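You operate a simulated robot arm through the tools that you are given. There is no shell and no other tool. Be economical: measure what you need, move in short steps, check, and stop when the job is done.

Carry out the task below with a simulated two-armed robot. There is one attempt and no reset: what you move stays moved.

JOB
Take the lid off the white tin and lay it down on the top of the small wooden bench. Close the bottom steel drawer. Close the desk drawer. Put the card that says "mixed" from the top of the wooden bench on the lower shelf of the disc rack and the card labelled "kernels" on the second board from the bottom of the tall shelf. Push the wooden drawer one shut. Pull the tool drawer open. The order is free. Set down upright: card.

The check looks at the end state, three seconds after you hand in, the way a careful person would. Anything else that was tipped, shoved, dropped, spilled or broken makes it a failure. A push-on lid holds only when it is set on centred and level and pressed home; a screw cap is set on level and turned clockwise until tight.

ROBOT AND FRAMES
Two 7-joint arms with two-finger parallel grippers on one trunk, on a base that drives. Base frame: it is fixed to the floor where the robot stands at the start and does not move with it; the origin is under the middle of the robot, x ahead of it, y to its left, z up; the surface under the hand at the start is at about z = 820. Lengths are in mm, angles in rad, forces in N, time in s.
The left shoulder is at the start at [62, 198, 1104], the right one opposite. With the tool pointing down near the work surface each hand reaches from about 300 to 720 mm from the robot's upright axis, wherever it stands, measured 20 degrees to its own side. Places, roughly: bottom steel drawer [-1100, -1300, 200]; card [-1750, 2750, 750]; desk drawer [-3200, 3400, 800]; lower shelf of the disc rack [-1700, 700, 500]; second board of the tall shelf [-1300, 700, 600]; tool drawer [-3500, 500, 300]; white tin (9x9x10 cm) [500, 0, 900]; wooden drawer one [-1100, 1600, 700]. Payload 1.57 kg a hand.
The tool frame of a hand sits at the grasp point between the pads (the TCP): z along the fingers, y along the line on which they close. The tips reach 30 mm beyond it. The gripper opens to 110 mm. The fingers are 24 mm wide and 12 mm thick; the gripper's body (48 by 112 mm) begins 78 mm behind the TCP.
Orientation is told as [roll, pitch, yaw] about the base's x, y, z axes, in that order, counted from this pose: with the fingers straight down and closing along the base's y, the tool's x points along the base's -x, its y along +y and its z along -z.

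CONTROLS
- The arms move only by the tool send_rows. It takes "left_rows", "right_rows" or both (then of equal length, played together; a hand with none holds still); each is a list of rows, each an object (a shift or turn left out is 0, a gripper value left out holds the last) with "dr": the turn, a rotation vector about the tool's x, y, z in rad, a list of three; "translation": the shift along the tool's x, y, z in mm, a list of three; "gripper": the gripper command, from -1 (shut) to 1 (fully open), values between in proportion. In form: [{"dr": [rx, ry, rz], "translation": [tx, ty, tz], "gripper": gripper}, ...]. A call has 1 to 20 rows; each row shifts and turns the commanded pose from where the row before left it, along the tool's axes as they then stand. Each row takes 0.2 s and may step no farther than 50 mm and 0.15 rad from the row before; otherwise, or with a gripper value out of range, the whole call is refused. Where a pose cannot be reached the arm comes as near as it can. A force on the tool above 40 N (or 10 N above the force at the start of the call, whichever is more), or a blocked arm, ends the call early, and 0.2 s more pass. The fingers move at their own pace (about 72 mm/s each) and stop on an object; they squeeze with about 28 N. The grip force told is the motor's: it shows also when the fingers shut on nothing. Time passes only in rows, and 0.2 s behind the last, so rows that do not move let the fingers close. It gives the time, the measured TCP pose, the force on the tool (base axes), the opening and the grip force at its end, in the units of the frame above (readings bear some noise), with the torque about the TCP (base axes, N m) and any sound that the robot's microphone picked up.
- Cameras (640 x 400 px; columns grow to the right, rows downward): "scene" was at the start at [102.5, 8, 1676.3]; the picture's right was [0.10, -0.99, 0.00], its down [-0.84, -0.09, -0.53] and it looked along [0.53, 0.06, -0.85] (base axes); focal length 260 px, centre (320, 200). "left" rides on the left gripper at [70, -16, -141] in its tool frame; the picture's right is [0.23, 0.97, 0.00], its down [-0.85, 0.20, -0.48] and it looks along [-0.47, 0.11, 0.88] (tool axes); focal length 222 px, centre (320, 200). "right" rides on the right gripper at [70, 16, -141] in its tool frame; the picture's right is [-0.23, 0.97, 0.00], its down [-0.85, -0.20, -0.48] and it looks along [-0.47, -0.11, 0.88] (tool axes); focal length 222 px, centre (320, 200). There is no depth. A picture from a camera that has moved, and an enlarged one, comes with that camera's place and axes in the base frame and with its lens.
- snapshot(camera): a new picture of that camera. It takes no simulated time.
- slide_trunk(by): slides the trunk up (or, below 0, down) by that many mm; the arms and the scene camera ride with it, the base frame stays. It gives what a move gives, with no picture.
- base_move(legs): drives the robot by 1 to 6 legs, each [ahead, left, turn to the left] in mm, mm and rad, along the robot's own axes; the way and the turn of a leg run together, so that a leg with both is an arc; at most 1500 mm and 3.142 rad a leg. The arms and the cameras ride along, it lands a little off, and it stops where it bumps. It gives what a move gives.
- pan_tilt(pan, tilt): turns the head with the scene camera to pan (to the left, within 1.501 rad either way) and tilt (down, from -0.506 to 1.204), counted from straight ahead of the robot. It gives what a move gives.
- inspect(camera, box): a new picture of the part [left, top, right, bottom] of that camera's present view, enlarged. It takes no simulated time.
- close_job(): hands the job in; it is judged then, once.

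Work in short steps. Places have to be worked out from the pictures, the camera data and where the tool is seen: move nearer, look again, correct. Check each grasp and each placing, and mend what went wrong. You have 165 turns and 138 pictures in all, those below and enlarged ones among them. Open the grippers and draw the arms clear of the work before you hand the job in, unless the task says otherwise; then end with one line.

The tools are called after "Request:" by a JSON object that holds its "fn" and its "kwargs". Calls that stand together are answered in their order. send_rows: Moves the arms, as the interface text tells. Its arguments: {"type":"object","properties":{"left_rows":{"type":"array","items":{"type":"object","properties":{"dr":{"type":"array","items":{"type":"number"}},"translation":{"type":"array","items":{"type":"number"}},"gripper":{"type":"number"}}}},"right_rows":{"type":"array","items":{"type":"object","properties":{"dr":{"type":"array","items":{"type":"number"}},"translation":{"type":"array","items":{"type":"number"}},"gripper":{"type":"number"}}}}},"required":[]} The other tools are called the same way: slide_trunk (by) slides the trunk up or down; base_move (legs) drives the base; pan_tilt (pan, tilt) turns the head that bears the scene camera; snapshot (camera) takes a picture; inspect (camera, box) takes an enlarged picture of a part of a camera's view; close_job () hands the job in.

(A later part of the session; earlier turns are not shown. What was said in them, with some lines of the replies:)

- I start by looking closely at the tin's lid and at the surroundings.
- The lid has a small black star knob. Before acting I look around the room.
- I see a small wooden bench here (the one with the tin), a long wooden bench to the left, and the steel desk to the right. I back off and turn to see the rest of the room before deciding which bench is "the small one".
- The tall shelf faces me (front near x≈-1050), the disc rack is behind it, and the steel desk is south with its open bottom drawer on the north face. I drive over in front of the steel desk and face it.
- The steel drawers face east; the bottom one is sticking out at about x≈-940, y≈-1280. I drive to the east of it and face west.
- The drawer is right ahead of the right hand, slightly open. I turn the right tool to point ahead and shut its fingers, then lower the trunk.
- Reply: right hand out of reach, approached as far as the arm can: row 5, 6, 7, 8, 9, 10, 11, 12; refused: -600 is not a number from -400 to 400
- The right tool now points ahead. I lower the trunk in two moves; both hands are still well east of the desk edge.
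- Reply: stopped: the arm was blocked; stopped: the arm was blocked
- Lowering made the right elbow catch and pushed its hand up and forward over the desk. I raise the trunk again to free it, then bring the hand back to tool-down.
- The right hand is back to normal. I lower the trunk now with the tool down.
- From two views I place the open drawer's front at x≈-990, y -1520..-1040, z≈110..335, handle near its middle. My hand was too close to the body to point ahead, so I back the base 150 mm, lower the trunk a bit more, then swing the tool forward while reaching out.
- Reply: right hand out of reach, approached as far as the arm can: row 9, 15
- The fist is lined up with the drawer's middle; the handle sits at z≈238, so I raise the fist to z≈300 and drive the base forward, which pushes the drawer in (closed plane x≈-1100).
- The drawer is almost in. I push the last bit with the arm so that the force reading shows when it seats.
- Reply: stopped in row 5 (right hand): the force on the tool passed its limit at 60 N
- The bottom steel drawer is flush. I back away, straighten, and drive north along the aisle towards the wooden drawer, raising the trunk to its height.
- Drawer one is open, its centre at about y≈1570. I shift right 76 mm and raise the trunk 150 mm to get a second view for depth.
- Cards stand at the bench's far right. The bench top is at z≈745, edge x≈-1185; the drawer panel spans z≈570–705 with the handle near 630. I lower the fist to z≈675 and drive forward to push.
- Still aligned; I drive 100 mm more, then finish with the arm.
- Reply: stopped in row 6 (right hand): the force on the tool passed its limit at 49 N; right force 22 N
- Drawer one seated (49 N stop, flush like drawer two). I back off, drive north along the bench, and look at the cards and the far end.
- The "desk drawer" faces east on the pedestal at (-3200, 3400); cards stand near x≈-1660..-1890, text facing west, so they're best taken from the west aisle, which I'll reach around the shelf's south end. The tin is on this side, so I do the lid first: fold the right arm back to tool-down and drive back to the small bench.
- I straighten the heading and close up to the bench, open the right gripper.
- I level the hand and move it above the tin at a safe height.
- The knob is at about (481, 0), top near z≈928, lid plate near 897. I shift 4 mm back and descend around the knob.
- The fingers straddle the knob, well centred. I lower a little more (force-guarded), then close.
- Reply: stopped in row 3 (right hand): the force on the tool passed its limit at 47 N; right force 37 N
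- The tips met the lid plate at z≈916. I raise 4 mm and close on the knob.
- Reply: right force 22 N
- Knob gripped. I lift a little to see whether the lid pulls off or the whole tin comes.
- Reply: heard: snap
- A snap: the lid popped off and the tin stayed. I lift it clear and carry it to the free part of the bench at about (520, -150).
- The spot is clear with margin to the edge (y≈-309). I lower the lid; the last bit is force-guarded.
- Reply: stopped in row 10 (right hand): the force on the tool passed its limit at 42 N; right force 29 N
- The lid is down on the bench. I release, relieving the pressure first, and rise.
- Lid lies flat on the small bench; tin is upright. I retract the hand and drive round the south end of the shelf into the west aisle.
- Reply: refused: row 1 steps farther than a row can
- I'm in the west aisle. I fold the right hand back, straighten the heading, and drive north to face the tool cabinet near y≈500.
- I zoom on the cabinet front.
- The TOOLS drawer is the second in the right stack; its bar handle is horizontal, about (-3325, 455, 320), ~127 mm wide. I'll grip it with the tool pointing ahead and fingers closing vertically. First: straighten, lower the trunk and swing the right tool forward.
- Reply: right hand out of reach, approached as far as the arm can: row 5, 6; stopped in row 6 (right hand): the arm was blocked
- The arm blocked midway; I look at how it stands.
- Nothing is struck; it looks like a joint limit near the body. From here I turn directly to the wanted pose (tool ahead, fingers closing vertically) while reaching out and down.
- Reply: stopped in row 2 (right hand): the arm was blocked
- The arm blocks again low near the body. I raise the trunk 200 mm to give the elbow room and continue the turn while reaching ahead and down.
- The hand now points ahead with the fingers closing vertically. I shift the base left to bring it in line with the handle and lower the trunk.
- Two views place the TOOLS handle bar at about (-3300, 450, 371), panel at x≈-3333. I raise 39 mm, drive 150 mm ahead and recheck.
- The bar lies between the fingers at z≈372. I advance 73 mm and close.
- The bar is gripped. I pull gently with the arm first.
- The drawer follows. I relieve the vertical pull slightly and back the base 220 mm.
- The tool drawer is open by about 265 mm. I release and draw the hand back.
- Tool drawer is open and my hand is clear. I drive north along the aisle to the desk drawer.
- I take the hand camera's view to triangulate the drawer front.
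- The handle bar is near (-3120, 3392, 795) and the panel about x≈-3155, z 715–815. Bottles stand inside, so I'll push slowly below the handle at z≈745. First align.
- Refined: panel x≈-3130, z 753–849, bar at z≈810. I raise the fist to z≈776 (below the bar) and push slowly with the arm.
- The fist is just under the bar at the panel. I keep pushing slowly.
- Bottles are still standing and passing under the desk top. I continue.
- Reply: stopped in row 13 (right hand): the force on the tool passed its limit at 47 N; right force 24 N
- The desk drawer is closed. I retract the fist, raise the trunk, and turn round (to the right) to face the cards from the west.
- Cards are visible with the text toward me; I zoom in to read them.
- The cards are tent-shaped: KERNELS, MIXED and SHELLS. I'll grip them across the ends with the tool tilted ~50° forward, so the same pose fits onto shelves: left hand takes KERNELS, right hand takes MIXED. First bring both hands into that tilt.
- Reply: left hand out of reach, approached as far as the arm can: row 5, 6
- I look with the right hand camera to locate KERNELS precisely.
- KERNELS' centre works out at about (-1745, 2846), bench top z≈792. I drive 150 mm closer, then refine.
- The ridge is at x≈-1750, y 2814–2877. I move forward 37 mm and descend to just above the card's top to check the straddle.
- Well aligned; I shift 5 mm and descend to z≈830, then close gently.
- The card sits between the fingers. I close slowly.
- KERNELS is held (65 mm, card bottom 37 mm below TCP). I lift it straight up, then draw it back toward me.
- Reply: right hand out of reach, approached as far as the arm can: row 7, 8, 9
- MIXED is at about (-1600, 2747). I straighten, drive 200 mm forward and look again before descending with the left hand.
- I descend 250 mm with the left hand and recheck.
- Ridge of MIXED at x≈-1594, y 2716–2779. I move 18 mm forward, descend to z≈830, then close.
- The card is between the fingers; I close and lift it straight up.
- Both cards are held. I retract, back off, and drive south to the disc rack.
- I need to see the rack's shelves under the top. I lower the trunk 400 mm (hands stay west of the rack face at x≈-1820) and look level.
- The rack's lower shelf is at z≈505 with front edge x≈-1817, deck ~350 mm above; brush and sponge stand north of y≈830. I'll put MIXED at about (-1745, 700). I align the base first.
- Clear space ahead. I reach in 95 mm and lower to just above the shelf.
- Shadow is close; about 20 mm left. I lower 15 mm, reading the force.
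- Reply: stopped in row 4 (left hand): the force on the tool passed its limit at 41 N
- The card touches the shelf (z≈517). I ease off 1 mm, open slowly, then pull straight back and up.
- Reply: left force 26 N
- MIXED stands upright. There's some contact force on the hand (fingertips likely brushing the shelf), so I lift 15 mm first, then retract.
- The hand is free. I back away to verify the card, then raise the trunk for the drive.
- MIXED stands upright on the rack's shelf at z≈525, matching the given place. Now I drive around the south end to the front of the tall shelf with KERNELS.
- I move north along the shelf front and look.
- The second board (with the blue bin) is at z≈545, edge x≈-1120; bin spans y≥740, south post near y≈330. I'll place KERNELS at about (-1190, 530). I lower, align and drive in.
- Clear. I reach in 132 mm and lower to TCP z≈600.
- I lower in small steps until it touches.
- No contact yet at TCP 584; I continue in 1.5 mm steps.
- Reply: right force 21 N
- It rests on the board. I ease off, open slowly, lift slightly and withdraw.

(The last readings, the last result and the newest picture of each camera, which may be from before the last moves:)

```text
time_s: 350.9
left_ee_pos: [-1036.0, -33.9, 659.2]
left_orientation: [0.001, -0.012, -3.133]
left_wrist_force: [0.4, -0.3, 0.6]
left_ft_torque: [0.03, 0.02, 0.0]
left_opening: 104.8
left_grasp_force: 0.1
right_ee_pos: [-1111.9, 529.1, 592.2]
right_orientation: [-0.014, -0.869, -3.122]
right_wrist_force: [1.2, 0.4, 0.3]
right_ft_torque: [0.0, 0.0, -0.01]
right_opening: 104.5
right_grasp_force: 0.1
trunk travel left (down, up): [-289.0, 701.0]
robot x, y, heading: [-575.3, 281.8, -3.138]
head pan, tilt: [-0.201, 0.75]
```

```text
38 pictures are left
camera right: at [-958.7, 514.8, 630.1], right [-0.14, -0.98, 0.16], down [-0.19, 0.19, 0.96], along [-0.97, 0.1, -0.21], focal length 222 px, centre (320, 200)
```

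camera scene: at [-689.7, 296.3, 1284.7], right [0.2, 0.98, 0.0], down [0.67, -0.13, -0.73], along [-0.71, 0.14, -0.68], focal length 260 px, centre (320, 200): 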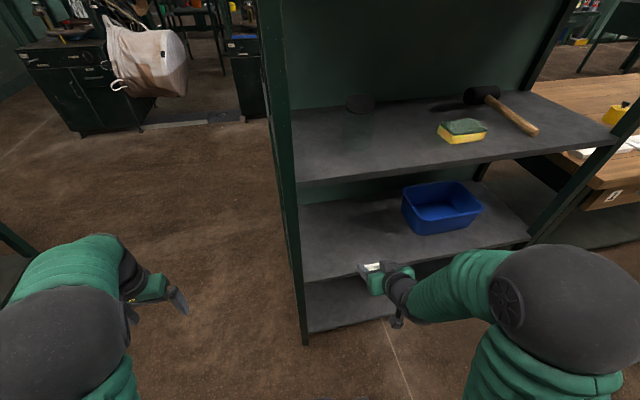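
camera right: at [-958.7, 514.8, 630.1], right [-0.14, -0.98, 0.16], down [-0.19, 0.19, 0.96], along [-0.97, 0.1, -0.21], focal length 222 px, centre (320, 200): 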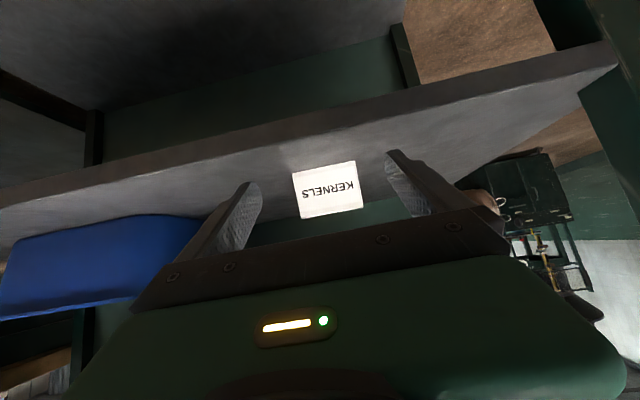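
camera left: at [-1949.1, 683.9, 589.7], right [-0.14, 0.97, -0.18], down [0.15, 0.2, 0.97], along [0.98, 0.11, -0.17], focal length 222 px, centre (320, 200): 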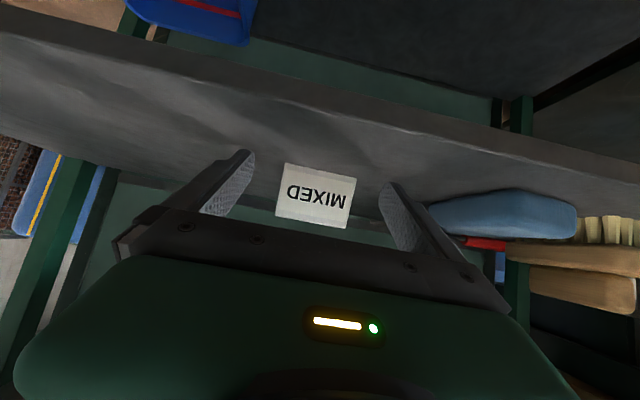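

KERNELS stands upright. I back off, raise the trunk, and check the shelf, the wooden drawer and the steel drawer.

Request:
{"fn": "base_move", "kwargs": {"legs": [[-300, 0, 0]]}}

Request:
{"fn": "slide_trunk", "kwargs": {"by": 380}}

Request:
{"fn": "pan_tilt", "kwargs": {"pan": -0.5, "tilt": 0.7}}

Request:
{"fn": "snapshot", "kwargs": {"camera": "scene"}}

Request:
{"fn": "pan_tilt", "kwargs": {"pan": 1.0, "tilt": 0.6}}

Request:
{"fn": "snapshot", "kwargs": {"camera": "scene"}}

```text
time_s: 353.0
left_ee_pos: [-729.9, -31.4, 659.5]
left_orientation: [-0.002, -0.014, -3.14]
left_wrist_force: [0.6, -0.8, 0.7]
left_ft_torque: [-0.04, 0.03, -0.01]
left_opening: 104.6
left_grasp_force: 0.1
right_ee_pos: [-801.4, 534.1, 592.9]
right_orientation: [-0.015, -0.866, -3.132]
right_wrist_force: [0.1, -0.8, 0.4]
right_ft_torque: [0.03, 0.03, 0.0]
right_opening: 104.3
right_grasp_force: 0.2
trunk travel left (down, up): [-289.0, 701.0]
robot x, y, heading: [-266.7, 277.8, 3.136]
head pan, tilt: [-0.201, 0.75]
```

```text
time_s: 356.6
left_ee_pos: [-730.3, -32.2, 1040.2]
left_orientation: [0.0, -0.014, -3.14]
left_wrist_force: [0.3, 0.7, 0.3]
left_ft_torque: [0.01, 0.0, 0.04]
left_opening: 104.7
left_grasp_force: 0.0
right_ee_pos: [-802.5, 533.2, 971.7]
right_orientation: [-0.015, -0.868, -3.132]
right_wrist_force: [-0.3, 0.0, 0.1]
right_ft_torque: [0.0, -0.04, -0.02]
right_opening: 104.4
right_grasp_force: 0.1
trunk travel left (down, up): [-669.0, 321.0]
robot x, y, heading: [-266.5, 282.2, 3.133]
head pan, tilt: [-0.201, 0.75]
```

```text
time_s: 357.4
left_ee_pos: [-729.6, -30.3, 1039.7]
left_orientation: [0.001, -0.013, -3.14]
left_wrist_force: [-0.4, -0.4, 0.6]
left_ft_torque: [-0.03, 0.02, 0.02]
left_opening: 104.7
left_grasp_force: 0.0
right_ee_pos: [-802.0, 533.1, 971.6]
right_orientation: [-0.014, -0.869, -3.131]
right_wrist_force: [-0.1, -1.0, -0.4]
right_ft_torque: [-0.01, -0.03, 0.04]
right_opening: 104.6
right_grasp_force: 0.0
trunk travel left (down, up): [-669.0, 321.0]
robot x, y, heading: [-272.7, 282.8, 3.136]
head pan, tilt: [-0.499, 0.7]
```

```text
37 pictures are left
camera scene: at [-374.7, 320.9, 1669.1], right [0.48, 0.88, 0.0], down [0.57, -0.31, -0.76], along [-0.67, 0.37, -0.65], focal length 260 px, centre (320, 200)
```

scene: 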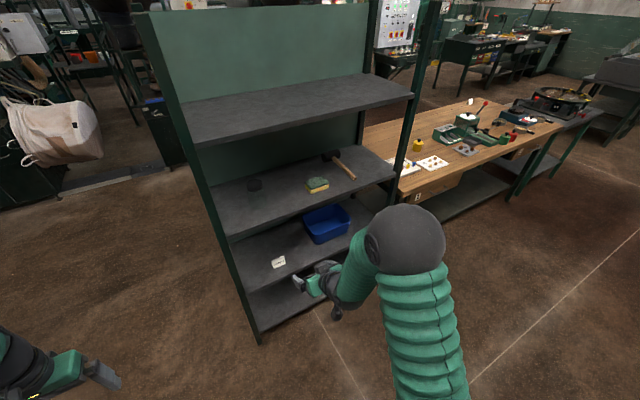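

```text
time_s: 359.0
left_ee_pos: [-730.1, -30.7, 1039.1]
left_orientation: [0.0, -0.011, -3.143]
left_wrist_force: [-0.5, 0.1, -0.4]
left_ft_torque: [-0.04, -0.04, 0.0]
left_opening: 104.6
left_grasp_force: 0.0
right_ee_pos: [-801.7, 533.0, 973.7]
right_orientation: [-0.015, -0.866, -3.129]
right_wrist_force: [0.7, 0.5, -0.2]
right_ft_torque: [-0.03, 0.02, -0.01]
right_opening: 104.4
right_grasp_force: 0.2
trunk travel left (down, up): [-669.0, 321.0]
robot x, y, heading: [-271.5, 280.5, 3.135]
head pan, tilt: [1.0, 0.6]
```

```text
36 pictures are left
camera scene: at [-348.6, 205.6, 1677.8], right [-0.84, 0.55, 0.0], down [0.31, 0.47, -0.82], along [-0.45, -0.69, -0.57], focal length 260 px, centre (320, 200)
```

scene: 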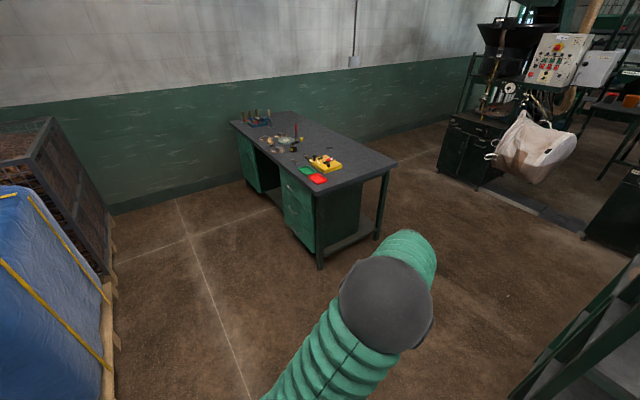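

The steel drawer is flush and KERNELS stands beside the bin. One last close look at wooden drawer one and the card.

Request:
{"fn": "pan_tilt", "kwargs": {"pan": -0.7, "tilt": 0.6}}

Request:
{"fn": "inspect", "kwargs": {"camera": "scene", "box": [180, 120, 500, 320]}}

```text
time_s: 360.8
left_ee_pos: [-730.1, -30.9, 1039.1]
left_orientation: [0.001, -0.013, -3.141]
left_wrist_force: [0.2, 0.9, -0.8]
left_ft_torque: [-0.01, 0.0, 0.02]
left_opening: 104.4
left_grasp_force: 0.0
right_ee_pos: [-801.2, 533.2, 972.8]
right_orientation: [-0.014, -0.867, -3.13]
right_wrist_force: [0.0, -0.1, -0.5]
right_ft_torque: [0.0, 0.02, -0.03]
right_opening: 104.6
right_grasp_force: 0.0
trunk travel left (down, up): [-669.0, 321.0]
robot x, y, heading: [-270.0, 278.1, 3.136]
head pan, tilt: [-0.7, 0.6]
```

```text
2.00 times, centred on (340, 220) of scene
camera zoom: at [-367.7, 337.1, 1677.8], right [0.65, 0.76, 0.0], down [0.43, -0.37, -0.82], along [-0.63, 0.54, -0.57], focal length 520 px, centre (280, 160)
```

zoom: 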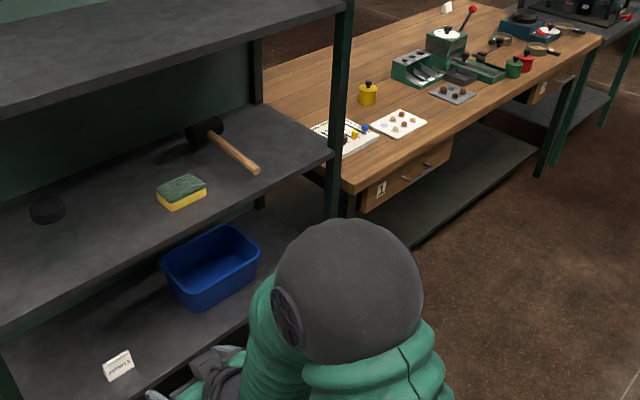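

Everything checks out: drawer one is flush, the cards are upright, and both grippers are open and clear. I hand in.

Request:
{"fn": "close_job", "kwargs": {}}

```text
The job is handed in.
```

I finished every item and handed the job in. The lid is on the small wooden bench, and the bottom steel drawer, desk drawer and wooden drawer one are shut. The tool drawer is pulled open about 265 mm. The "mixed" card stands upright on the disc rack's lower shelf (I took the shelf just under the deck, not the bottom board), and the "kernels" card stands upright on the tall shelf's second board.
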